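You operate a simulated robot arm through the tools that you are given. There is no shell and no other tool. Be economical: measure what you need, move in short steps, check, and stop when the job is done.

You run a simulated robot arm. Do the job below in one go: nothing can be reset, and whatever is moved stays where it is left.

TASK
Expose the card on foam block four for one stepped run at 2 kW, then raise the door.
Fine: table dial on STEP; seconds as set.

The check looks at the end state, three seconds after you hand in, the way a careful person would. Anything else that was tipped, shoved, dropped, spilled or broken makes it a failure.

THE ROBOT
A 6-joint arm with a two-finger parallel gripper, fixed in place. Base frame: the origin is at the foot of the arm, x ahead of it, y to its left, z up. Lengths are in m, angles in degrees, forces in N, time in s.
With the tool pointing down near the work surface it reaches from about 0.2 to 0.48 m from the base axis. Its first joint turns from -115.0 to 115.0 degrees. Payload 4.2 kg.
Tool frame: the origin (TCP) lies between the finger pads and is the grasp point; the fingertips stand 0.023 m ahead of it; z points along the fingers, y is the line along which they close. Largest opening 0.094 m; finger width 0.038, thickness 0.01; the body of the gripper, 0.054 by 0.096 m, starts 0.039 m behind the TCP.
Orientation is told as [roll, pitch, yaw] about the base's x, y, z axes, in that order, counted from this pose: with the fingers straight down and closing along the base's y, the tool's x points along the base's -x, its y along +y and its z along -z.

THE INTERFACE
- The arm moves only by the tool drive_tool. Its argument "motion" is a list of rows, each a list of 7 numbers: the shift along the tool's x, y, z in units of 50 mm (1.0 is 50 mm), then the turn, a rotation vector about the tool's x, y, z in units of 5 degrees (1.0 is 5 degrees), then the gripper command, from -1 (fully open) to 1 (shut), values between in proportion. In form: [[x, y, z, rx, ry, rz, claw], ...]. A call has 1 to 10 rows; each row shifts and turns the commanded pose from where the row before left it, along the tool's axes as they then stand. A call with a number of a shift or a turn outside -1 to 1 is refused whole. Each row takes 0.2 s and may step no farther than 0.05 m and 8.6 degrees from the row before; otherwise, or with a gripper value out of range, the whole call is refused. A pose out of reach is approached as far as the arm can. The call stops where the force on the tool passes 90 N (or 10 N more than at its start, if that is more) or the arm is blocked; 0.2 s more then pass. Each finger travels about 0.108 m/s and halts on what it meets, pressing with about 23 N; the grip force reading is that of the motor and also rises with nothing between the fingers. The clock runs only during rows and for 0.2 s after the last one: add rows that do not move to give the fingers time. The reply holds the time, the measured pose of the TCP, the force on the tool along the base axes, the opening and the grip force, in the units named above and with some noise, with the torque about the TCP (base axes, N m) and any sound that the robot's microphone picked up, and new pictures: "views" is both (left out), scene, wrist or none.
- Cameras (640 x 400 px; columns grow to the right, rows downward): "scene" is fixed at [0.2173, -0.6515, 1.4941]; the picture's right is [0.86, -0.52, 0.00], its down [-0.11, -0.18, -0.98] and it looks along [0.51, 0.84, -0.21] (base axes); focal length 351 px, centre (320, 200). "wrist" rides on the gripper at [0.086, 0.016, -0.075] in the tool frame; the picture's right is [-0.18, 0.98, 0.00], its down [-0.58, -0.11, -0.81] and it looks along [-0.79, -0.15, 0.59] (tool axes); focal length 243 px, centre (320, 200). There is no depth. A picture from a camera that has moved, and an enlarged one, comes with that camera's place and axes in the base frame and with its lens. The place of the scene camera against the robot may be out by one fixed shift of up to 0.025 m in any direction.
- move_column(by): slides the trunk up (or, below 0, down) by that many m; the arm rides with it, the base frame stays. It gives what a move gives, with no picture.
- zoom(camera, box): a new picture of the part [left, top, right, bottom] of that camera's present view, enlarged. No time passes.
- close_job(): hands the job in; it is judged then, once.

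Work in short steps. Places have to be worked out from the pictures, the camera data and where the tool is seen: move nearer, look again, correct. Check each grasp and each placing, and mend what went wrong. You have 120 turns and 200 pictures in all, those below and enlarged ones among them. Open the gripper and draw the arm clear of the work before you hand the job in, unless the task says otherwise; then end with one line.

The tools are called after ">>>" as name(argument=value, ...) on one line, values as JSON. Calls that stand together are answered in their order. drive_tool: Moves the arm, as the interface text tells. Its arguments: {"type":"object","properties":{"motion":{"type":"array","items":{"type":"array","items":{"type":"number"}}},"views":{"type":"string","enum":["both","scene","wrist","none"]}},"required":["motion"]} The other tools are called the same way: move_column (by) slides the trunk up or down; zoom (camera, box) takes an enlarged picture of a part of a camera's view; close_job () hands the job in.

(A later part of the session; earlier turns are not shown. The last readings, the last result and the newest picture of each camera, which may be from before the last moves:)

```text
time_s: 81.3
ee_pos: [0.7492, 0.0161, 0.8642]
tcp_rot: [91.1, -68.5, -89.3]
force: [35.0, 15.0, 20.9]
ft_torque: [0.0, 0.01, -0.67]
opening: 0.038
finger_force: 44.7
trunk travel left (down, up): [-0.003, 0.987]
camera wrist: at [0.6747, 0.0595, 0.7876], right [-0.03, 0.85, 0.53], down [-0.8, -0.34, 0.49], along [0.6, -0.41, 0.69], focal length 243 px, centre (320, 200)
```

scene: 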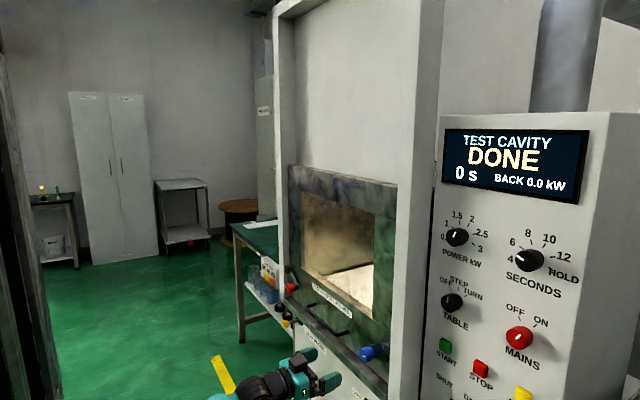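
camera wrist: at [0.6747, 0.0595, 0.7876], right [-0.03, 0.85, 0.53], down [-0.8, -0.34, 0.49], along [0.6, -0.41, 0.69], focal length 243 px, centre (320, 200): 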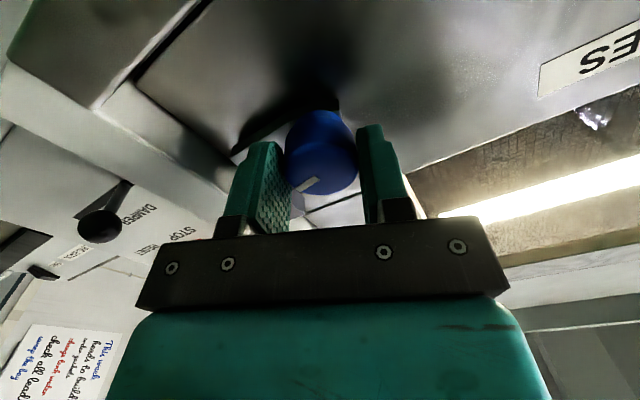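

The latch turns freely with the knob. Continue clockwise 50°.

>>> drive_tool(motion=[[0, 0, 0, 0, 0, 1, 1], [0, 0, 0, 0, 0, 1, 1], [0, 0, 0, 0, 0, 1, 1], [0, 0, 0, 0, 0, 1, 1], [0, 0, 0, 0, 0, 1, 1], [0, 0, 0, 0, 0, 1, 1], [0, 0, 0, 0, 0, 1, 1], [0, 0, 0, 0, 0, 1, 1], [0, 0, 0, 0, 0, 1, 1], [0, 0, 0, 0, 0, 1, 1]], views="both")

>>> zoom(camera="scene", box=[330, 320, 426, 380])

```text
time_s: 83.5
ee_pos: [0.7485, 0.0161, 0.8654]
tcp_rot: [90.5, -18.5, -88.2]
force: [4.8, 28.5, 17.8]
ft_torque: [-0.04, -0.04, -0.1]
opening: 0.0376
finger_force: 44.9
trunk travel left (down, up): [-0.003, 0.987]
camera wrist: at [0.6715, 0.1004, 0.8509], right [-0.01, 0.14, 0.99], down [-0.79, -0.61, 0.07], along [0.62, -0.78, 0.11], focal length 243 px, centre (320, 200)
```

scene: 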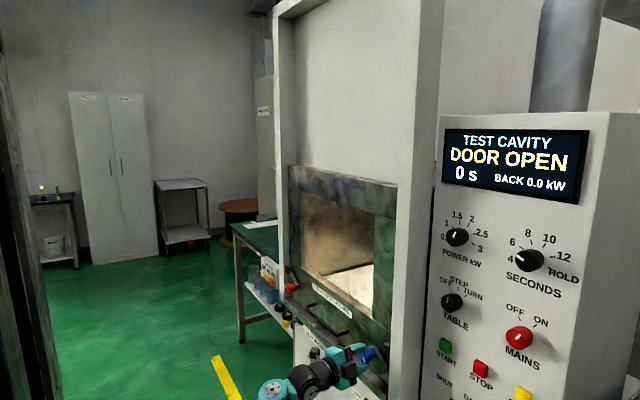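
wrist: 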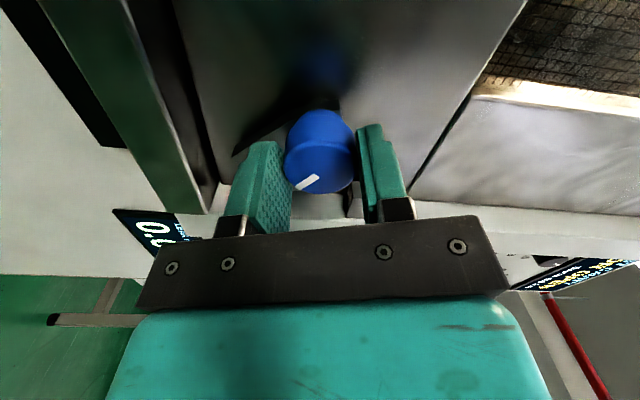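

```text
6.67 times, centred on (378, 350) of scene
camera zoom: at [0.2173, -0.6515, 1.4941], right [0.86, -0.52, 0.0], down [-0.11, -0.18, -0.98], along [0.51, 0.84, -0.21], focal length 2342 px, centre (-67, -800)
```

zoom: 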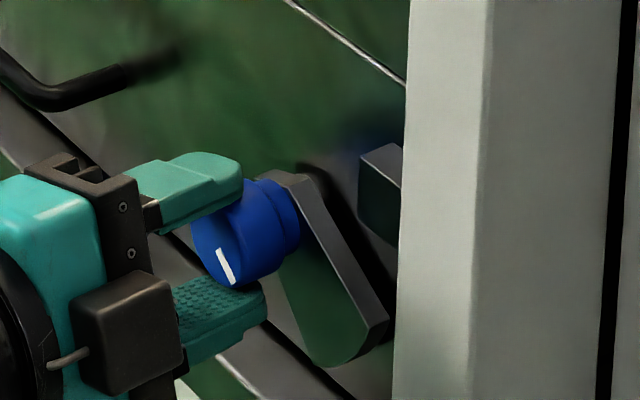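

Display says DOOR OPEN (latch off). Turn 20° more, release, back off.

>>> drive_tool(motion=[[0, 0, 0, 0, 0, 1, 1], [0, 0, 0, 0, 0, 1, 1], [0, 0, 0, 0, 0, 1, 1], [0, 0, 0, 0, 0, 1, 1], [0, 0, 0, 0, 0, 0, -1], [0, 0, 0, 0, 0, 0, -1], [0, 0, 0, 0, 0, 0, -1], [0, 0, -0.9, 0, 0, 0, -1], [0, 0, -0.9, 0, 0, 0, -1]], views="both")

```text
time_s: 85.5
ee_pos: [0.6583, 0.0093, 0.8615]
tcp_rot: [90.3, 1.6, -88.5]
force: [-0.4, -1.1, 0.5]
ft_torque: [-0.02, -0.02, 0.0]
opening: 0.094
finger_force: 0.0
trunk travel left (down, up): [-0.003, 0.987]
camera wrist: at [0.582, 0.0927, 0.8793], right [0.0, -0.21, 0.98], down [-0.79, -0.6, -0.13], along [0.61, -0.77, -0.17], focal length 243 px, centre (320, 200)
```

scene: 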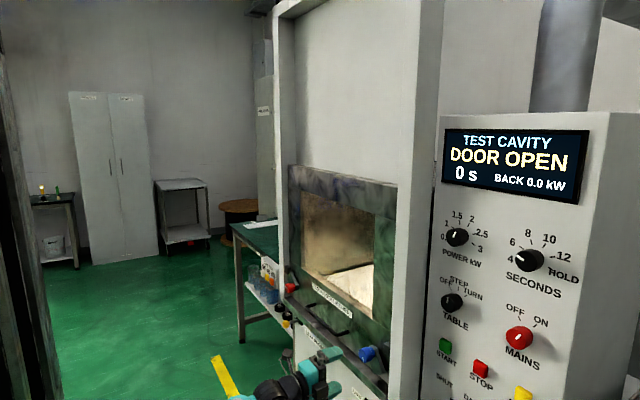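
wrist: 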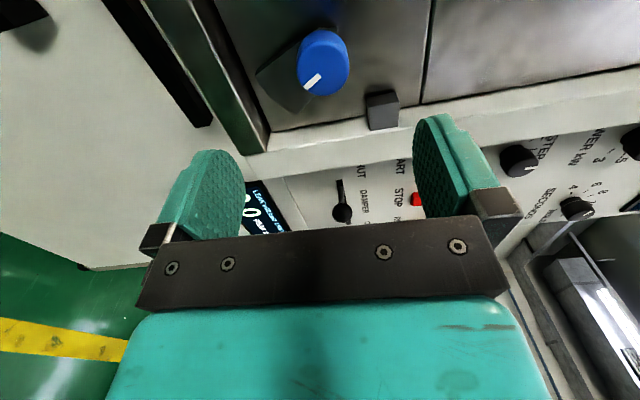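

Blue latch is open and clear of its keeper. Retreat a little and traverse to the red latch (y≈0.48); its knob turns mirror-wise.

>>> drive_tool(motion=[[0, 0, -0.9, 0, 0, 0, -1], [0.9, 0, 0, 0, 0, 0, -1], [0.9, 0, 0, 0, 0, 0, -1], [0.9, 0, 0, 0, 0, 0, -1], [0.9, 0, 0, 0, 0, 0, -1], [0.9, 0, 0, 0, 0, 0, -1], [0.9, 0, 0, 0, 0, 0, -1], [0.9, 0, 0, 0, 0, 0, -1], [0.9, 0, 0, 0, 0, 0, -1]], views="both")

```text
time_s: 87.7
ee_pos: [0.6069, 0.2983, 0.8217]
tcp_rot: [90.6, 2.3, -91.2]
force: [0.8, 0.1, 0.0]
ft_torque: [-0.01, 0.02, 0.01]
opening: 0.0937
finger_force: 0.1
out of reach, approached as far as the arm can: row 7, 8, 9
trunk travel left (down, up): [-0.003, 0.987]
stopped in row 9: the arm was blocked; the commanded pose is now the measured one
camera wrist: at [0.5347, 0.3854, 0.8396], right [-0.01, -0.22, 0.98], down [-0.82, -0.56, -0.14], along [0.58, -0.8, -0.17], focal length 243 px, centre (320, 200)
```

scene: 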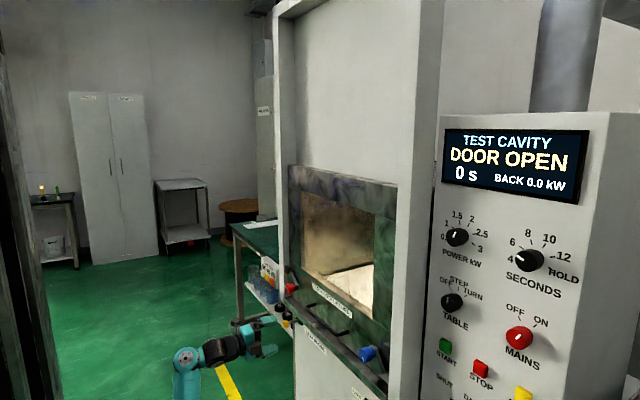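
wrist: 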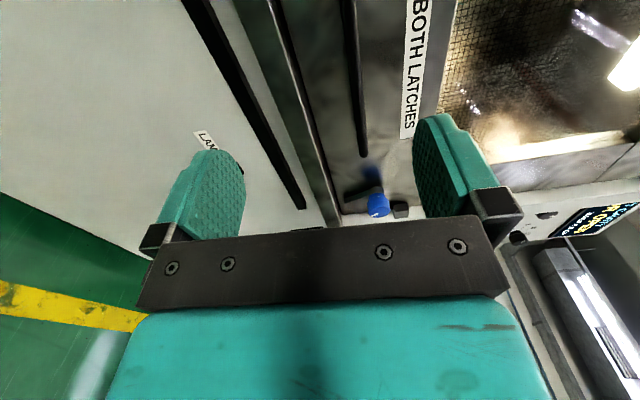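

Blocked at y≈0.30 — likely a wrist limit due to yaw relative to the arm's azimuth. I test yawing the tool left 25° and moving on.

>>> drive_tool(motion=[[0, 0.1, -0.2, 0, 1, 0, -1], [0, 0.2, -0.2, 0, 1, 0, -1], [0, 0.2, 0, 0, 1, 0, -1], [0, 0.2, 0, 0, 1, 0, -1], [0.3, 0.1, 0, 0, 1, 0, -1]], views="none")

>>> drive_tool(motion=[[0.8, 0, 0.3, 0, 0, 0, -1], [0.8, 0, 0.3, 0, 0, 0, -1], [0.8, 0, 0.3, 0, 0, 0, -1]], views="both")

```text
time_s: 88.9
ee_pos: [0.5884, 0.3323, 0.8883]
tcp_rot: [91.3, 1.8, -66.2]
force: [-1.0, 0.2, -0.7]
ft_torque: [0.01, 0.02, 0.0]
opening: 0.094
finger_force: 0.0
out of reach, approached as far as the arm can: row 1, 2, 3, 4
trunk travel left (down, up): [-0.003, 0.987]
```

```text
time_s: 89.9
ee_pos: [0.5817, 0.3829, 0.8479]
tcp_rot: [91.9, 2.5, -69.0]
force: [-0.1, 0.0, 0.1]
ft_torque: [0.04, 0.03, 0.0]
opening: 0.0942
finger_force: 0.0
out of reach, approached as far as the arm can: row 1, 2, 3
trunk travel left (down, up): [-0.003, 0.987]
stopped in row 3: the arm was blocked; the commanded pose is now the measured one
camera wrist: at [0.4826, 0.4362, 0.8642], right [0.05, -0.22, 0.97], down [-0.54, -0.82, -0.16], along [0.84, -0.52, -0.16], focal length 243 px, centre (320, 200)
```

scene: 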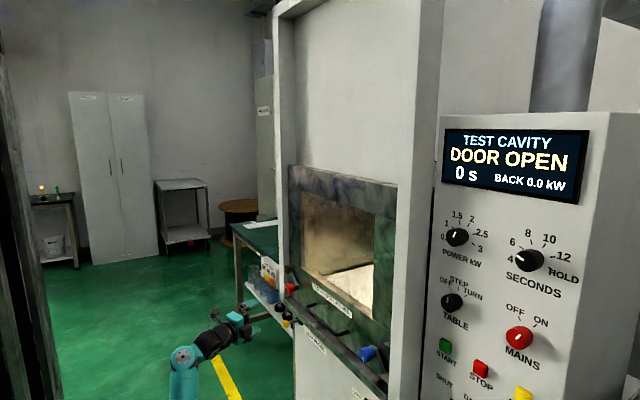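
wrist: 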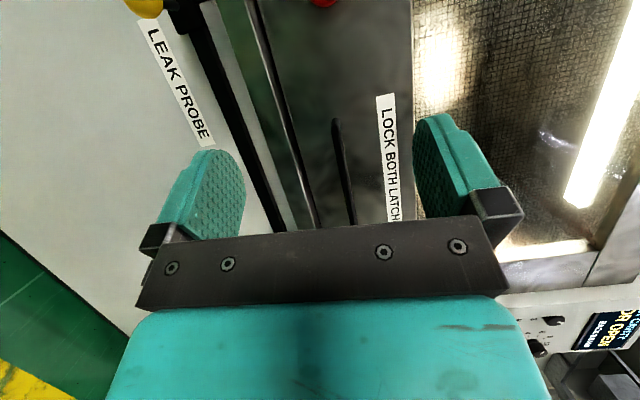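

Perhaps this is a roll-joint limit (roll at 90°). I rotate the roll back and then retry.

>>> drive_tool(motion=[[-0.3, 0.3, -0.3, 0, 0, -1, -1], [0, 0.3, 0, 0, 0, -1, -1], [0, 0, 0, 0, 0, -1, -1], [0, 0, 0, 0, 0, -1, -1], [0, 0, 0, 0, 0, -1, -1], [0, 0, 0, 0, 0, -1, -1], [0, 0, 0, 0, 0, -1, -1], [0, 0, 0, 0, 0, -1, -1], [0, 0, 0, 0, 0, -1, -1], [0, 0, 0, 0, 0, -1, -1]], views="none")

>>> drive_tool(motion=[[0, 0, 0, 0, 0, -1, -1], [0, 0, 0, 0, 0, -1, -1], [0, 0, 0, 0, 0, -1, -1], [0, 0, 0, 0, 0, -1, -1], [0, 0, 0, 0, 0, -1, -1], [0, 0, 0, 0, 0, -1, -1], [0, 0, 0, 0, 0, -1, -1], [0, 0, 0, 0, 0, -1, -1]], views="wrist")

```text
time_s: 92.1
ee_pos: [0.5785, 0.3513, 0.8757]
tcp_rot: [93.4, -47.1, -72.8]
force: [0.3, -0.1, 0.0]
ft_torque: [0.01, 0.02, 0.01]
opening: 0.094
finger_force: 0.1
out of reach, approached as far as the arm can: row 2
trunk travel left (down, up): [-0.003, 0.987]
```

```text
time_s: 93.9
ee_pos: [0.577, 0.3534, 0.8745]
tcp_rot: [129.6, -86.6, -109.6]
force: [0.5, 0.1, -0.3]
ft_torque: [-0.01, 0.01, -0.02]
opening: 0.0938
finger_force: 0.0
trunk travel left (down, up): [-0.003, 0.987]
camera wrist: at [0.505, 0.347, 0.7848], right [-0.34, 0.91, 0.23], down [-0.73, -0.41, 0.54], along [0.59, 0.02, 0.81], focal length 243 px, centre (320, 200)
```

wrist: 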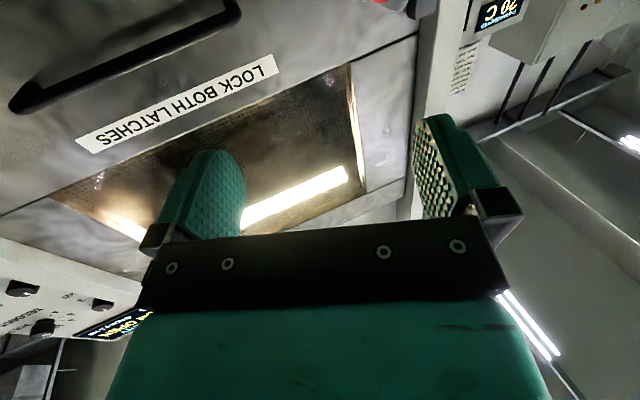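

Now at roll 0, yaw 20°. Try moving +y again.

>>> drive_tool(motion=[[0, 0.8, 0.3, 0, 0, 0, -1], [0, 0.8, 0.3, 0, 0, 0, -1], [0, 0.8, 0.3, 0, 0, 0, -1]], views="wrist")

```text
time_s: 94.9
ee_pos: [0.5993, 0.3766, 0.8265]
tcp_rot: [128.5, -86.5, -113.2]
force: [-0.5, 2.4, -1.8]
ft_torque: [-0.02, -0.08, -0.13]
opening: 0.094
finger_force: 0.1
out of reach, approached as far as the arm can: row 1, 2, 3
trunk travel left (down, up): [-0.003, 0.987]
stopped in row 3: the arm was blocked; the commanded pose is now the measured one
camera wrist: at [0.527, 0.3775, 0.7381], right [-0.27, 0.94, 0.23], down [-0.76, -0.35, 0.54], along [0.59, -0.03, 0.81], focal length 243 px, centre (320, 200)
```

wrist: 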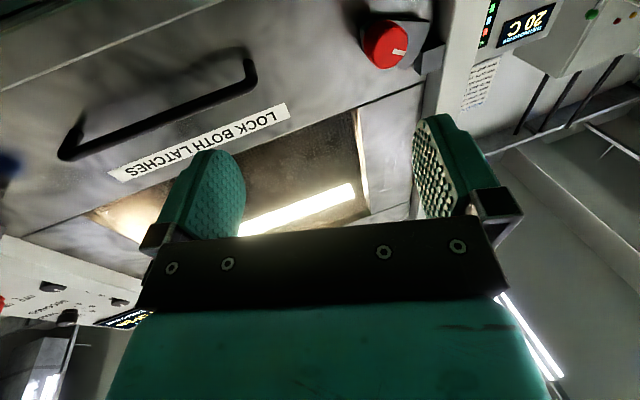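

Let me look at the arm's actual posture.

>>> drive_tool(motion=[[0, 0, 0, 0, 0, 0, -1]], views="scene")

>>> zoom(camera="scene", box=[150, 240, 310, 400])

```text
time_s: 95.3
ee_pos: [0.601, 0.3757, 0.8286]
tcp_rot: [128.4, -86.3, -113.0]
force: [0.2, 0.2, 0.1]
ft_torque: [0.0, 0.02, -0.03]
opening: 0.094
finger_force: 0.1
trunk travel left (down, up): [-0.003, 0.987]
```

scene: 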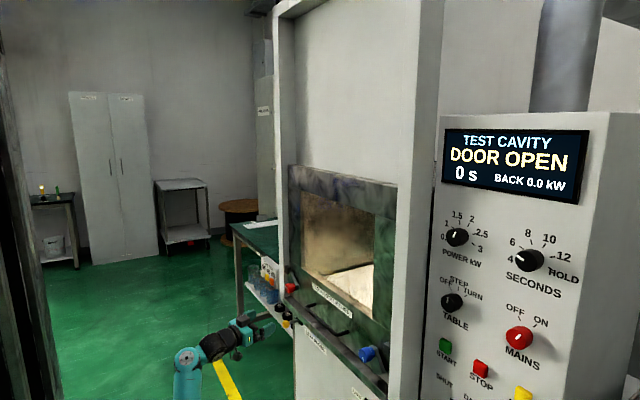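

```text
2.50 times, centred on (230, 320) of scene
camera zoom: at [0.2173, -0.6515, 1.4941], right [0.86, -0.52, 0.0], down [-0.11, -0.18, -0.98], along [0.51, 0.84, -0.21], focal length 878 px, centre (545, -100)
```

zoom: 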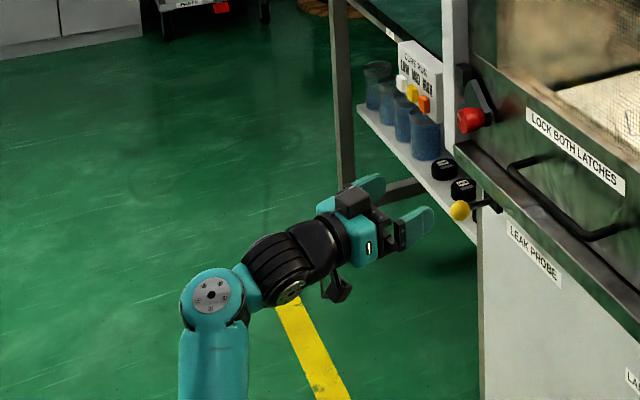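

The geometry fits a base axis near x≈0.23, the wrist being too folded: I should move forward first (x≈0.68, still clear of the handle at x≈0.757), then left. Red knob ≈ (0.764, 0.485, 0.863).

>>> drive_tool(motion=[[-0.2, -0.15, 0.55, 0, 0, 0, -1], [-0.2, -0.15, 0.55, 0, 0, 0, -1], [-0.2, -0.1, 0.5, 0, 0, 0, -1]], views="none")

>>> drive_tool(motion=[[0, 0.8, 0.2, 0, 0, 0, -1], [0, 0.7, 0.15, 0, 0, 0, -1]], views="wrist")

```text
time_s: 96.1
ee_pos: [0.6663, 0.3535, 0.8283]
tcp_rot: [128.4, -86.1, -113.1]
force: [0.6, 0.2, -0.5]
ft_torque: [0.02, -0.01, 0.0]
opening: 0.0942
finger_force: 0.1
out of reach, approached as far as the arm can: row 1, 2, 3
trunk travel left (down, up): [-0.003, 0.987]
```

```text
time_s: 96.7
ee_pos: [0.6556, 0.3734, 0.8114]
tcp_rot: [128.6, -86.2, -113.3]
force: [-0.3, 0.2, -0.2]
ft_torque: [-0.03, -0.01, -0.03]
opening: 0.094
finger_force: 0.1
out of reach, approached as far as the arm can: row 1, 2
trunk travel left (down, up): [-0.003, 0.987]
camera wrist: at [0.5826, 0.3741, 0.722], right [-0.27, 0.94, 0.23], down [-0.76, -0.35, 0.54], along [0.59, -0.04, 0.81], focal length 243 px, centre (320, 200)
```

wrist: 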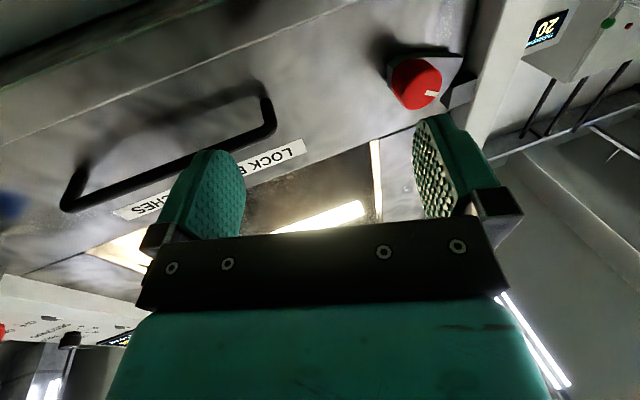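

The reachable surface sinks as I go left; so raise the trunk to compensate, then move left/down.

>>> move_column(by=0.12)

>>> drive_tool(motion=[[0.5, 0.6, 0.1, 0, 0, 0, -1], [0.4, 0.6, 0.1, 0, 0, 0, -1], [0, 0.6, 0.1, 0, 0, 0, -1]], views="wrist")

```text
time_s: 98.2
ee_pos: [0.6547, 0.3739, 0.9317]
tcp_rot: [128.3, -86.2, -113.0]
force: [1.0, 0.8, 0.6]
ft_torque: [0.0, -0.02, -0.02]
opening: 0.0937
finger_force: 0.1
trunk travel left (down, up): [-0.123, 0.867]
```

```text
time_s: 99.0
ee_pos: [0.6376, 0.4261, 0.87]
tcp_rot: [127.8, -86.3, -112.6]
force: [0.7, 0.9, 0.4]
ft_torque: [0.0, 0.02, 0.01]
opening: 0.0942
finger_force: 0.1
out of reach, approached as far as the arm can: row 1, 2, 3
trunk travel left (down, up): [-0.123, 0.867]
camera wrist: at [0.5649, 0.4273, 0.7809], right [-0.27, 0.94, 0.23], down [-0.76, -0.35, 0.54], along [0.59, -0.03, 0.81], focal length 243 px, centre (320, 200)
```

wrist: 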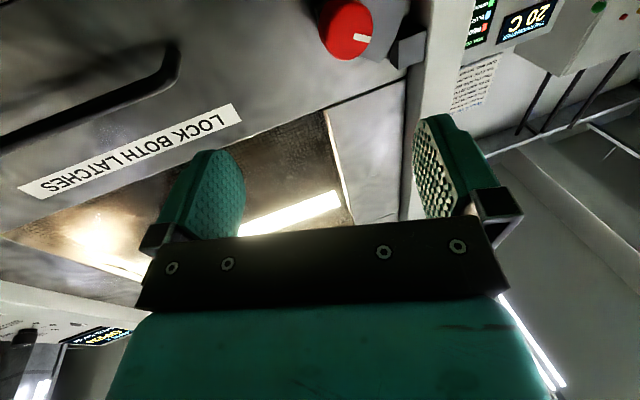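

Works. Repeat: trunk up 0.15, then left/forward and down.

>>> move_column(by=0.15)

>>> drive_tool(motion=[[0.8, 0.3, 0, 0, 0, 0, -1], [0.8, 0.3, 0, 0, 0, 0, -1], [0.7, 0.3, 0, 0, 0, 0, -1], [0.5, 0.3, 0, 0, 0, 0, -1]], views="wrist")

```text
time_s: 100.7
ee_pos: [0.637, 0.4264, 1.0217]
tcp_rot: [128.2, -86.2, -112.7]
force: [0.3, -0.1, -0.1]
ft_torque: [-0.01, 0.01, -0.03]
opening: 0.094
finger_force: 0.0
trunk travel left (down, up): [-0.273, 0.717]
```

```text
time_s: 101.7
ee_pos: [0.6275, 0.498, 0.8867]
tcp_rot: [128.1, -86.2, -112.7]
force: [-0.2, 0.4, -0.8]
ft_torque: [-0.02, -0.01, 0.02]
opening: 0.0941
finger_force: 0.1
out of reach, approached as far as the arm can: row 1, 2
trunk travel left (down, up): [-0.273, 0.717]
camera wrist: at [0.5546, 0.4995, 0.7983], right [-0.27, 0.94, 0.23], down [-0.76, -0.35, 0.54], along [0.59, -0.04, 0.81], focal length 243 px, centre (320, 200)
```

wrist: 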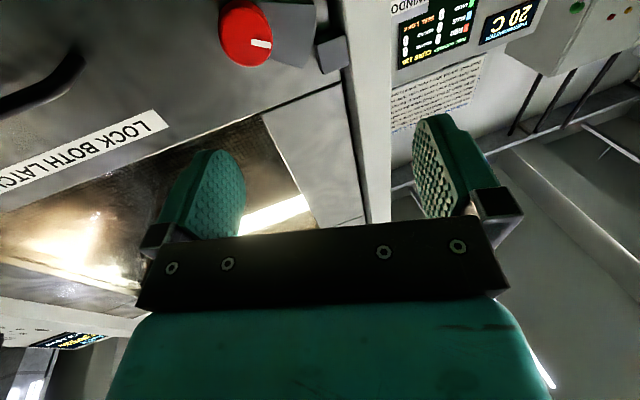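

Now reachable. Yaw the tool back to 0° and align with the red knob; also read the notice.

>>> zoom(camera="wrist", box=[380, 0, 540, 130])

>>> drive_tool(motion=[[0.2, -0.1, 0, 1, 0, 0, -1], [0.2, -0.1, 0, 1, 0, 0, -1], [0.1, 0, 0, 1, 0, 0, -1], [0, 0, 0, 0, 0, 0, -1]], views="wrist")

```text
3.08 times, centred on (460, 65) of wrist
camera zoom: at [0.5546, 0.4995, 0.7983], right [-0.27, 0.94, 0.23], down [-0.76, -0.35, 0.54], along [0.59, -0.04, 0.81], focal length 746 px, centre (-111, 615)
```

zoom: 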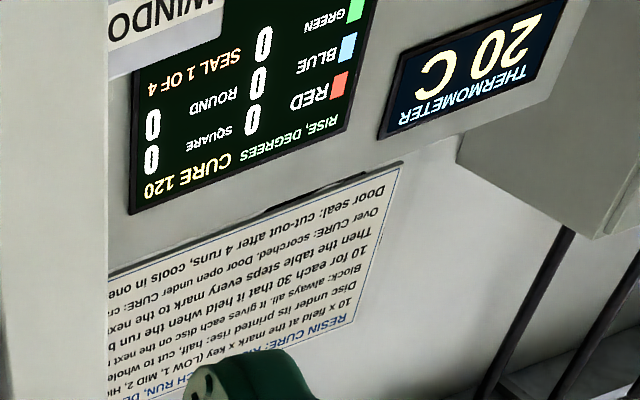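

```text
time_s: 102.7
ee_pos: [0.6149, 0.4509, 0.8456]
tcp_rot: [113.4, -86.1, -112.9]
force: [-0.2, 0.0, 0.0]
ft_torque: [-0.01, 0.0, -0.01]
opening: 0.0941
finger_force: 0.1
out of reach, approached as far as the arm can: row 1, 2, 3
trunk travel left (down, up): [-0.273, 0.717]
camera wrist: at [0.5433, 0.4721, 0.7574], right [-0.01, 0.97, 0.24], down [-0.82, -0.15, 0.55], along [0.57, -0.19, 0.8], focal length 243 px, centre (320, 200)
```

wrist: 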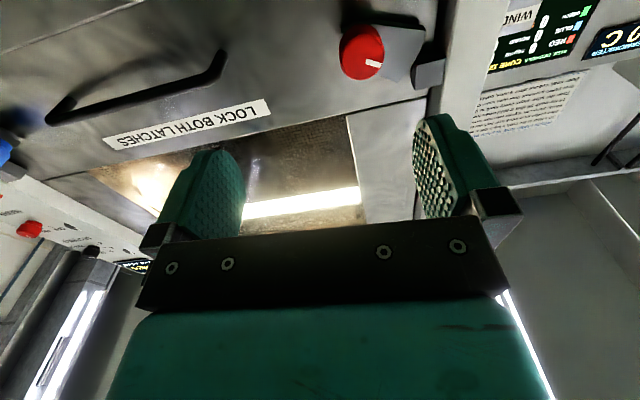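

Yaw ≈0 now. Red knob centre confirmed (0.764, 0.486, 0.861). Raise trunk 0.1 then shift left, down, and ahead.

>>> move_column(by=0.1)

>>> drive_tool(motion=[[0.8, 0.36, 0.1, 0, 0, 0, -1], [0.84, 0.36, 0.2, 0, 0, 0, -1], [0, 0, 0.3, 0, 0, 0, -1]], views="wrist")

```text
time_s: 104.0
ee_pos: [0.6142, 0.4517, 0.9455]
tcp_rot: [113.4, -86.2, -113.0]
force: [0.4, 0.6, 0.4]
ft_torque: [-0.02, 0.01, 0.0]
opening: 0.094
finger_force: 0.0
trunk travel left (down, up): [-0.373, 0.617]
```

```text
time_s: 104.8
ee_pos: [0.6387, 0.4622, 0.8631]
tcp_rot: [113.3, -86.2, -112.8]
force: [-0.5, 0.5, -0.1]
ft_torque: [-0.04, -0.02, 0.0]
opening: 0.0939
finger_force: 0.0
out of reach, approached as far as the arm can: row 1, 2, 3
trunk travel left (down, up): [-0.373, 0.617]
camera wrist: at [0.5667, 0.4832, 0.7758], right [-0.01, 0.97, 0.25], down [-0.82, -0.15, 0.55], along [0.57, -0.19, 0.8], focal length 243 px, centre (320, 200)
```

wrist: 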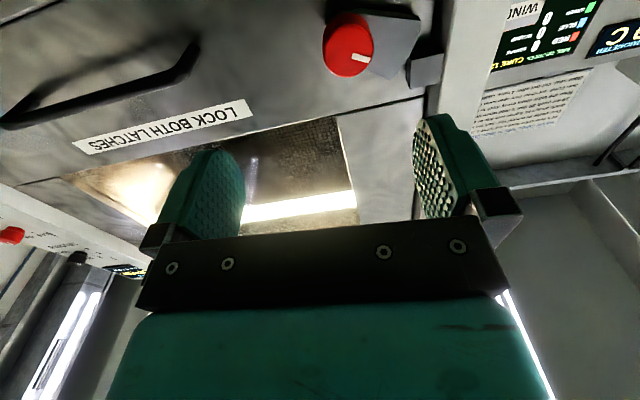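

Continue: trunk +0.12, then down/left/ahead.

>>> move_column(by=0.12)

>>> drive_tool(motion=[[0.8, 0.15, 0.1, 0, 0, 0, -1], [0.8, 0.15, 0.2, 0, 0, 0, -1], [0.8, 0.15, 0.2, 0, 0, 0, -1], [0, 0, 0.2, 0, 0, 0, -1]], views="both")

```text
time_s: 106.3
ee_pos: [0.6382, 0.4624, 0.9823]
tcp_rot: [113.2, -86.2, -112.9]
force: [-0.3, -0.6, -0.4]
ft_torque: [0.0, 0.0, -0.03]
opening: 0.0938
finger_force: 0.0
trunk travel left (down, up): [-0.493, 0.497]
```

```text
time_s: 107.3
ee_pos: [0.6646, 0.4594, 0.8678]
tcp_rot: [113.0, -86.3, -112.7]
force: [-0.3, 0.6, -0.2]
ft_torque: [-0.04, -0.02, 0.02]
opening: 0.0941
finger_force: 0.0
out of reach, approached as far as the arm can: row 1, 2, 3, 4
trunk travel left (down, up): [-0.493, 0.497]
camera wrist: at [0.5927, 0.4797, 0.78], right [-0.01, 0.97, 0.24], down [-0.82, -0.15, 0.55], along [0.57, -0.19, 0.8], focal length 243 px, centre (320, 200)
```

scene: 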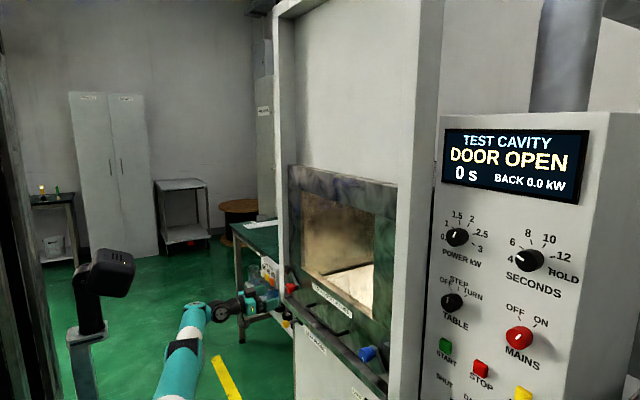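
wrist: 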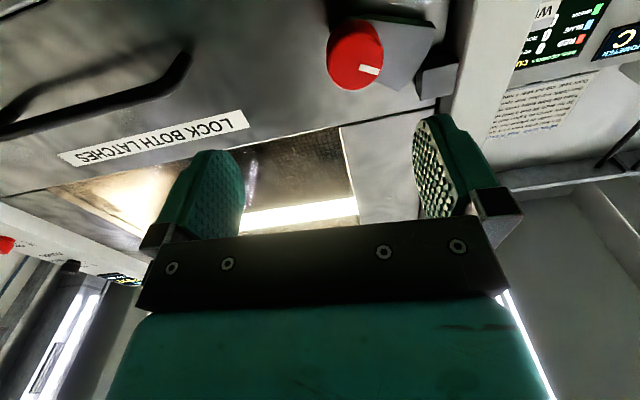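

Stretch seems nearly the limit; raise trunk another 0.12 and go lower relative to it, allowing a slight yaw of 10°.

>>> move_column(by=0.12)

>>> drive_tool(motion=[[0.8, 0.2, 0.1, 0, 0, 0, -1], [0.8, 0.2, 0.2, 0, 0, 0, -1], [0.8, 0.2, 0.2, 0, 0, 0, -1], [0, 0, 0.2, 0, 0, 0, -1]], views="scene")

```text
time_s: 108.8
ee_pos: [0.6637, 0.4597, 0.9888]
tcp_rot: [113.1, -86.1, -112.6]
force: [-0.1, -0.2, 0.0]
ft_torque: [0.02, -0.02, 0.0]
opening: 0.0941
finger_force: 0.1
trunk travel left (down, up): [-0.613, 0.377]
```

```text
time_s: 109.8
ee_pos: [0.6809, 0.4372, 0.8862]
tcp_rot: [113.3, -86.3, -112.8]
force: [0.0, -0.8, 1.1]
ft_torque: [0.0, -0.01, 0.0]
opening: 0.094
finger_force: 0.1
out of reach, approached as far as the arm can: row 1, 2, 3
trunk travel left (down, up): [-0.613, 0.377]
```

scene: 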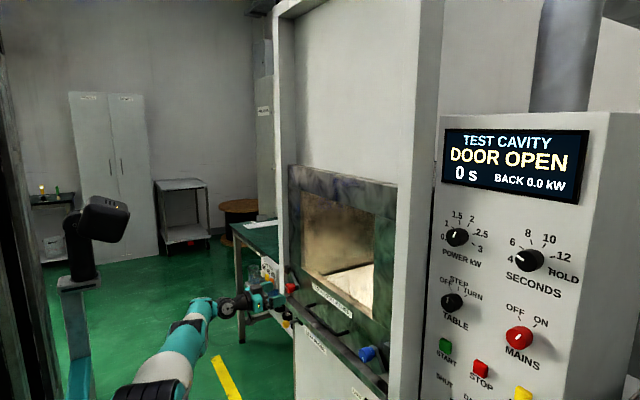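

Now check whether +y and +x are free here.

>>> drive_tool(motion=[[0.1, 0.5, 0.2, 0, 0, 0, -1], [0.1, 0.4, 0.2, 0, 0, 0, -1]], views="none")

>>> drive_tool(motion=[[0.1, 0.3, 0.4, -1, 0, 0, -1], [0.1, 0.3, 0.3, -1, 0, 0, -1]], views="wrist")

```text
time_s: 110.4
ee_pos: [0.6798, 0.4373, 0.8874]
tcp_rot: [113.0, -86.2, -112.5]
force: [-0.7, 0.2, -0.4]
ft_torque: [0.0, 0.01, 0.01]
opening: 0.0938
finger_force: 0.1
out of reach, approached as far as the arm can: row 1, 2
trunk travel left (down, up): [-0.613, 0.377]
```

```text
time_s: 111.0
ee_pos: [0.7113, 0.4657, 0.8833]
tcp_rot: [123.4, -86.2, -112.8]
force: [-1.0, 0.5, 0.1]
ft_torque: [0.02, -0.01, -0.02]
opening: 0.094
finger_force: 0.1
out of reach, approached as far as the arm can: row 2
trunk travel left (down, up): [-0.613, 0.377]
camera wrist: at [0.6378, 0.4727, 0.7945], right [-0.18, 0.95, 0.24], down [-0.79, -0.29, 0.54], along [0.59, -0.09, 0.8], focal length 243 px, centre (320, 200)
```

wrist: 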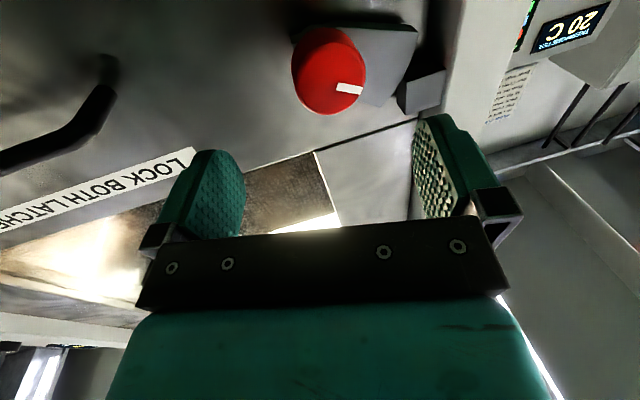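

With a 10° yaw it reaches further. Continue: down 18 mm, ahead and left toward the knob.

>>> drive_tool(motion=[[0.2, 0.2, 0.2, -0.5, 0, 0, -1], [0.2, 0.15, 0.2, -0.5, 0, 0, -1]], views="wrist")

```text
time_s: 111.6
ee_pos: [0.7197, 0.4756, 0.8705]
tcp_rot: [128.4, -86.2, -112.9]
force: [-0.9, 0.1, 0.3]
ft_torque: [0.02, 0.03, -0.02]
opening: 0.094
finger_force: 0.0
out of reach, approached as far as the arm can: row 1, 2
trunk travel left (down, up): [-0.613, 0.377]
camera wrist: at [0.6469, 0.477, 0.7801], right [-0.27, 0.93, 0.23], down [-0.76, -0.35, 0.54], along [0.59, -0.03, 0.81], focal length 243 px, centre (320, 200)
```

wrist: 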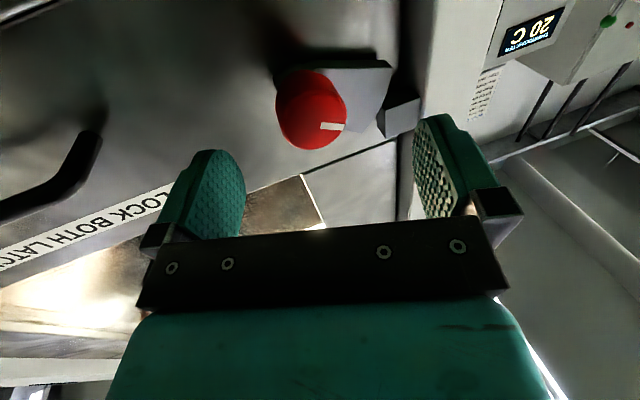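

Nearly there; yaw 15°. Narrow the opening to ~65 mm, correct 9 mm down, advance 30 mm.

>>> drive_tool(motion=[[0.18, -0.03, 0.2, 0, 0, 0, -0.38], [0, 0, 0.2, 0, 0, 0, -0.38], [0, 0, 0.15, 0, 0, 0, -0.38]], views="both")

```text
time_s: 112.4
ee_pos: [0.7353, 0.4682, 0.8683]
tcp_rot: [128.8, -86.3, -113.2]
force: [-0.4, -0.1, -0.3]
ft_torque: [0.0, 0.02, -0.01]
opening: 0.065
finger_force: 0.0
out of reach, approached as far as the arm can: row 1, 2, 3
trunk travel left (down, up): [-0.613, 0.377]
camera wrist: at [0.6622, 0.4688, 0.7786], right [-0.27, 0.93, 0.23], down [-0.76, -0.35, 0.54], along [0.59, -0.03, 0.81], focal length 243 px, centre (320, 200)
```

scene: 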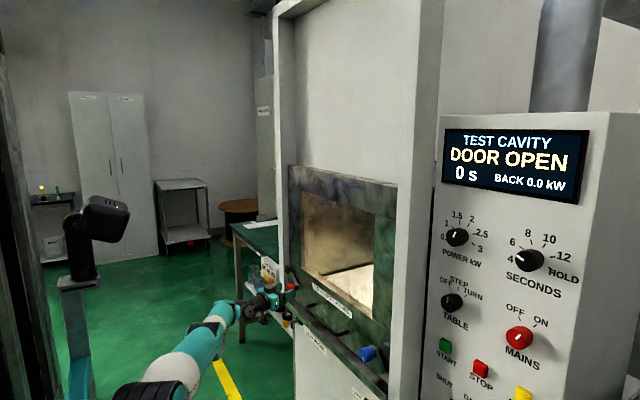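
wrist: 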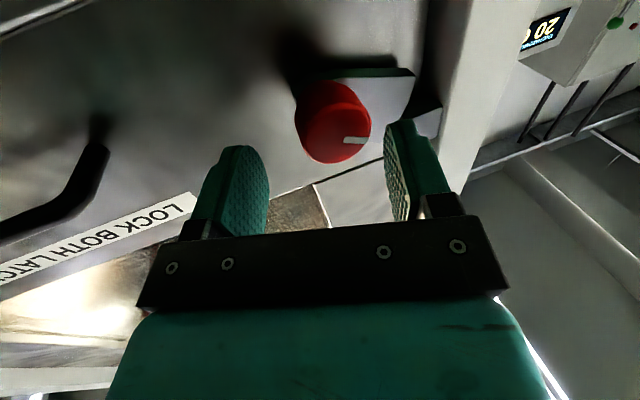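

Arm is near full extension; flatten it by raising the trunk 0.1 (after backing off 40 mm) and lowering the tool relative to it.

>>> drive_tool(motion=[[0, 0, -0.8, 0, 0, 0, -0.38]], views="none")

>>> move_column(by=0.1)

>>> drive_tool(motion=[[0.8, 0.1, 0, 0, 0, 0, -0.38], [0.8, 0.1, 0, 0, 0, 0, -0.38], [0.5, 0.1, 0, 0, 0, 0, -0.38]], views="wrist")

```text
time_s: 112.8
ee_pos: [0.6977, 0.4574, 0.8668]
tcp_rot: [128.6, -86.0, -113.3]
force: [0.0, -1.1, -1.2]
ft_torque: [0.02, 0.0, 0.02]
opening: 0.0648
finger_force: 0.1
trunk travel left (down, up): [-0.613, 0.377]
```

```text
time_s: 114.2
ee_pos: [0.6967, 0.4586, 0.9659]
tcp_rot: [128.0, -86.2, -112.7]
force: [-0.4, -0.2, 0.2]
ft_torque: [0.0, -0.03, -0.01]
opening: 0.065
finger_force: 0.1
trunk travel left (down, up): [-0.713, 0.277]
```

```text
time_s: 115.0
ee_pos: [0.6796, 0.4567, 0.8774]
tcp_rot: [127.9, -86.2, -112.4]
force: [0.0, -0.5, -0.2]
ft_torque: [0.0, 0.01, -0.02]
opening: 0.0649
finger_force: 0.0
out of reach, approached as far as the arm can: row 2, 3
trunk travel left (down, up): [-0.713, 0.277]
camera wrist: at [0.6071, 0.4577, 0.7884], right [-0.27, 0.93, 0.23], down [-0.76, -0.35, 0.54], along [0.59, -0.03, 0.81], focal length 243 px, centre (320, 200)
```

wrist: 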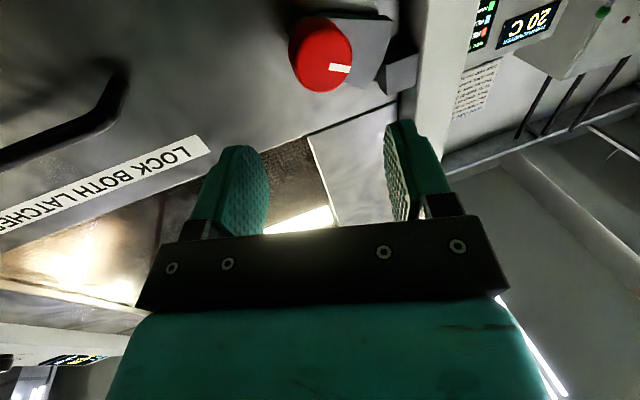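

Optimal trunk was lower. Go back down 0.11, increase yaw to 25°, and roll so that the fingers close vertically (tilt then doesn't matter for the grip).

>>> move_column(by=-0.11)

>>> drive_tool(motion=[[-0.8, 0, -0.2, -1, 0, 0, -0.38], [-0.8, 0, 0, -1, 0, 0, -0.38], [0, 0, 0, 0, 0, 1, -0.38], [0, 0, 0, 0, 0, 1, -0.38], [0, 0, 0, 0, 0, 1, -0.38], [0, 0, 0, 0, 0, 1, -0.38], [0, 0, 0, 0, 0, 1, -0.38], [0, 0, 0, 0, 0, 1, -0.38], [0, 0, 0, 0, 0, 1, -0.38], [0, 0, 0, 0, 0, 1, -0.38]], views="none")

>>> drive_tool(motion=[[0, 0, 0, 0, 0, 1, -0.38], [0, 0, 0, 0, 0, 1, -0.38], [0, 0, 0, 0, 0, 1, -0.38], [0, 0, 0, 0, 0, 1, -0.38], [0, 0, 0, 0, 0, 1, -0.38], [0, 0, 0, 0, 0, 1, -0.38], [0, 0, 0, 0, 0, 1, -0.38], [0, 0, 0, 0, 0, 1, -0.38], [0, 0, 0, 0, 0, 1, -0.38], [0, 0, 0, 0, 0, 1, -0.38]], views="wrist")

```text
time_s: 116.4
ee_pos: [0.681, 0.4577, 0.7683]
tcp_rot: [128.0, -86.1, -112.7]
force: [-0.1, -0.4, -0.6]
ft_torque: [0.01, 0.01, 0.01]
opening: 0.0648
finger_force: 0.0
trunk travel left (down, up): [-0.603, 0.387]
```

```text
time_s: 118.6
ee_pos: [0.6693, 0.4496, 0.8471]
tcp_rot: [94.0, -47.3, -67.6]
force: [0.3, -0.2, -0.8]
ft_torque: [-0.01, -0.01, 0.06]
opening: 0.0648
finger_force: 0.0
trunk travel left (down, up): [-0.603, 0.387]
```

```text
time_s: 120.8
ee_pos: [0.6689, 0.4486, 0.8479]
tcp_rot: [92.8, 2.6, -64.6]
force: [-0.1, 0.1, -0.4]
ft_torque: [0.01, 0.0, 0.02]
opening: 0.0649
finger_force: 0.0
trunk travel left (down, up): [-0.603, 0.387]
camera wrist: at [0.5653, 0.4946, 0.863], right [0.05, -0.23, 0.97], down [-0.48, -0.86, -0.17], along [0.88, -0.45, -0.15], focal length 243 px, centre (320, 200)
```

wrist: 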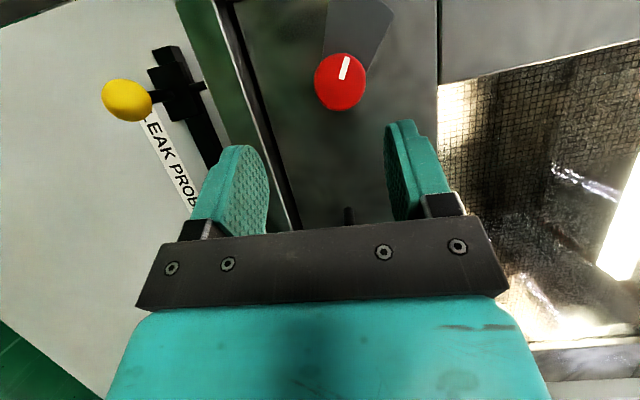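

Fully reachable with yaw 25°. Knob is ~92 mm ahead, 12 mm up. Shift, roll +25° more, and advance 60 mm.

>>> drive_tool(motion=[[0, 0.24, 0, 0, 0, 1, -0.38], [0, 0, 0.4, 0, 0, 1, -0.38], [0, 0, 0.4, 0, 0, 1, -0.38], [0, 0, 0.4, 0, 0, 1, -0.38], [0, 0, 0, 0, 0, 1, -0.38]], views="wrist")

```text
time_s: 122.0
ee_pos: [0.721, 0.4747, 0.8621]
tcp_rot: [93.1, 27.6, -63.2]
force: [1.4, -1.2, 0.4]
ft_torque: [0.0, -0.01, -0.02]
opening: 0.0648
finger_force: 0.1
trunk travel left (down, up): [-0.603, 0.387]
camera wrist: at [0.6236, 0.5042, 0.9121], right [0.23, -0.58, 0.78], down [-0.51, -0.76, -0.41], along [0.83, -0.31, -0.47], focal length 243 px, centre (320, 200)
```

wrist: 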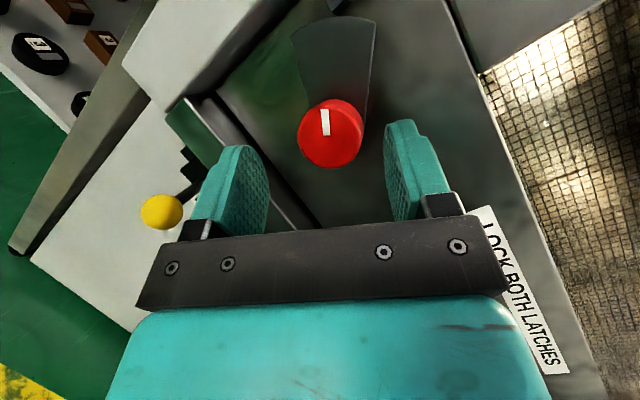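

Aligned within ~6 mm. Shift, advance 25 mm, close.

>>> drive_tool(motion=[[0, 0.1, 0.25, 0, 0, 0, -0.38], [0, 0, 0.25, 0, 0, 0, -0.38], [0, 0, 0, 0, 0, 0, 1], [0, 0, 0, 0, 0, 0, 1], [0, 0, 0, 0, 0, 0, 1]], views="wrist")

```text
time_s: 123.2
ee_pos: [0.7463, 0.484, 0.8685]
tcp_rot: [93.2, 27.5, -63.1]
force: [1.6, -1.4, 1.1]
ft_torque: [0.0, -0.32, -0.65]
opening: 0.0398
finger_force: 45.0
trunk travel left (down, up): [-0.603, 0.387]
camera wrist: at [0.6473, 0.5136, 0.918], right [0.23, -0.57, 0.79], down [-0.51, -0.76, -0.4], along [0.83, -0.31, -0.47], focal length 243 px, centre (320, 200)
```

wrist: 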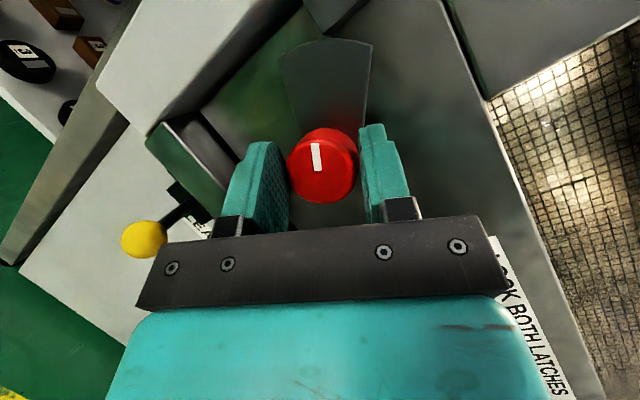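

Gripped. Turn counter-clockwise 50°, watching.

>>> drive_tool(motion=[[0, 0, 0, 0, 0, -1, 1], [0, 0, 0, 0, 0, -1, 1], [0, 0, 0, 0, 0, -1, 1], [0, 0, 0, 0, 0, -1, 1], [0, 0, 0, 0, 0, -1, 1], [0, 0, 0, 0, 0, -1, 1], [0, 0, 0, 0, 0, -1, 1], [0, 0, 0, 0, 0, -1, 1], [0, 0, 0, 0, 0, -1, 1], [0, 0, 0, 0, 0, -1, 1]], views="wrist")

```text
time_s: 125.4
ee_pos: [0.7464, 0.4832, 0.8674]
tcp_rot: [93.1, -22.7, -65.8]
force: [-15.1, -0.1, -9.5]
ft_torque: [0.0, 1.75, 0.25]
opening: 0.0407
finger_force: 45.0
trunk travel left (down, up): [-0.603, 0.387]
camera wrist: at [0.6436, 0.5296, 0.8441], right [-0.13, 0.17, 0.98], down [-0.49, -0.87, 0.08], along [0.86, -0.46, 0.2], focal length 243 px, centre (320, 200)
```

wrist: 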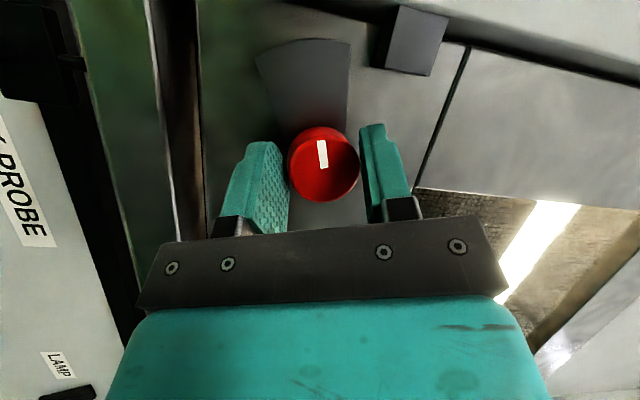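

The plate has left the keeper. Turn 35° more, then release and back off.

>>> drive_tool(motion=[[0, 0, 0, 0, 0, -1, 1], [0, 0, 0, 0, 0, -1, 1], [0, 0, 0, 0, 0, -1, 1], [0, 0, 0, 0, 0, -1, 1], [0, 0, 0, 0, 0, -1, 1], [0, 0, 0, 0, 0, -1, 1], [0, 0, 0, 0, 0, -1, 1], [0, 0, 0, 0, 0, 0, -0.4], [0, 0, 0, 0, 0, 0, -0.4]], views="none")

>>> drive_tool(motion=[[0, 0, -0.8, 0, 0, 0, -0.4], [0, 0, -0.8, 0, 0, 0, -0.4]], views="both")

```text
time_s: 127.4
ee_pos: [0.7468, 0.4828, 0.8691]
tcp_rot: [95.5, -57.4, -69.2]
force: [0.0, 0.3, 0.6]
ft_torque: [0.0, 0.01, -0.01]
opening: 0.066
finger_force: 0.0
trunk travel left (down, up): [-0.603, 0.387]
```

```text
time_s: 128.0
ee_pos: [0.6739, 0.4481, 0.8619]
tcp_rot: [95.3, -57.2, -69.1]
force: [0.3, 0.5, -0.3]
ft_torque: [-0.01, -0.03, 0.02]
opening: 0.0657
finger_force: 0.1
trunk travel left (down, up): [-0.603, 0.387]
camera wrist: at [0.5842, 0.4717, 0.7937], right [-0.34, 0.64, 0.68], down [-0.57, -0.72, 0.39], along [0.74, -0.26, 0.62], focal length 243 px, centre (320, 200)
```

scene: 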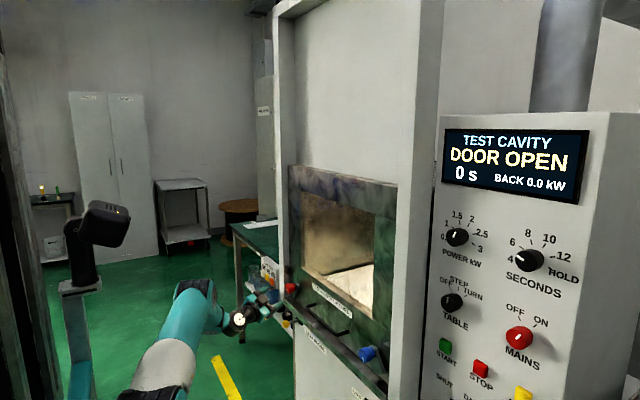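
wrist: 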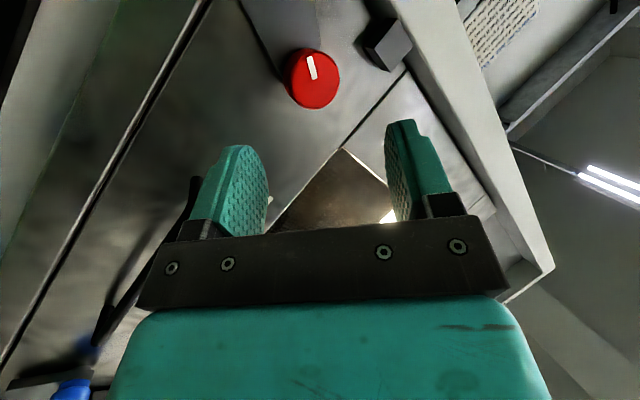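

Both latches are off. Now go to the handle (bar ≈ x 0.757, z 0.845, centre y≈0.25): roll back so fingers close vertically, moving right.

>>> drive_tool(motion=[[0, 0, -0.6, 0, 0, 1, -0.4], [0, 0, 0, 0, 0, 1, -0.4], [0, 0, 0, 0, 0, 1, -0.4], [0, 0, 0, 0, 0, 1, -0.4], [0, 0, 0, 0, 0, 1, -0.4], [0, 0, 0, 0, 0, 1, -0.4], [0, 0, 0, 0, 0, 1, -0.4], [0, 0, 0, 0, 0, 1, -0.4], [0, 0, 0, 0, 0, 1, -0.4], [0, 0, 0, 0, 0, 1, -0.4]], views="none")

>>> drive_tool(motion=[[0, 0, 0, 0, 0, 1, -0.4], [0, 0, 0, 0, 0, 1, -0.4], [-0.8, 0, 0.3, 0, -1, 0, -0.4], [-0.8, 0, 0.3, 0, -1, 0, -0.4], [-0.8, 0, 0.3, 0, -1, 0, -0.4], [-0.8, 0, 0.2, 0, -0.5, 0, -0.4]], views="both")

```text
time_s: 130.2
ee_pos: [0.6463, 0.4358, 0.8634]
tcp_rot: [92.9, -7.4, -65.0]
force: [0.0, 0.7, 0.1]
ft_torque: [0.01, 0.0, 0.02]
opening: 0.0663
finger_force: 0.0
trunk travel left (down, up): [-0.603, 0.387]
```

```text
time_s: 131.6
ee_pos: [0.7462, 0.301, 0.8559]
tcp_rot: [91.9, 3.3, -82.1]
force: [-0.2, 0.3, -0.3]
ft_torque: [0.01, 0.02, -0.03]
opening: 0.0657
finger_force: 0.0
trunk travel left (down, up): [-0.603, 0.387]
camera wrist: at [0.6609, 0.3758, 0.8735], right [0.0, -0.24, 0.97], down [-0.72, -0.68, -0.17], along [0.7, -0.69, -0.17], focal length 243 px, centre (320, 200)
```

scene: 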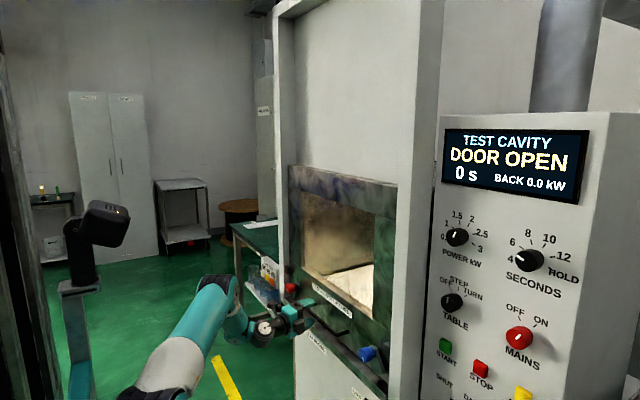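
wrist: 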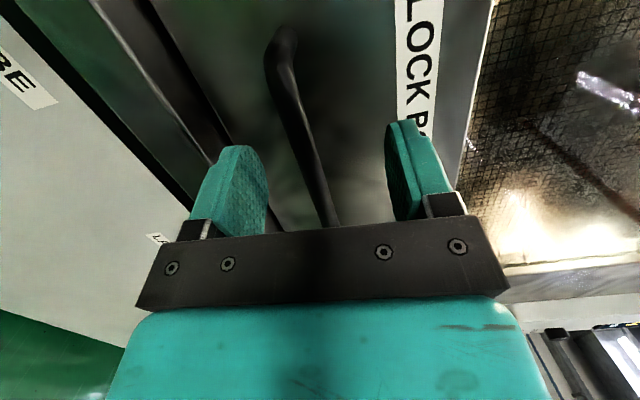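

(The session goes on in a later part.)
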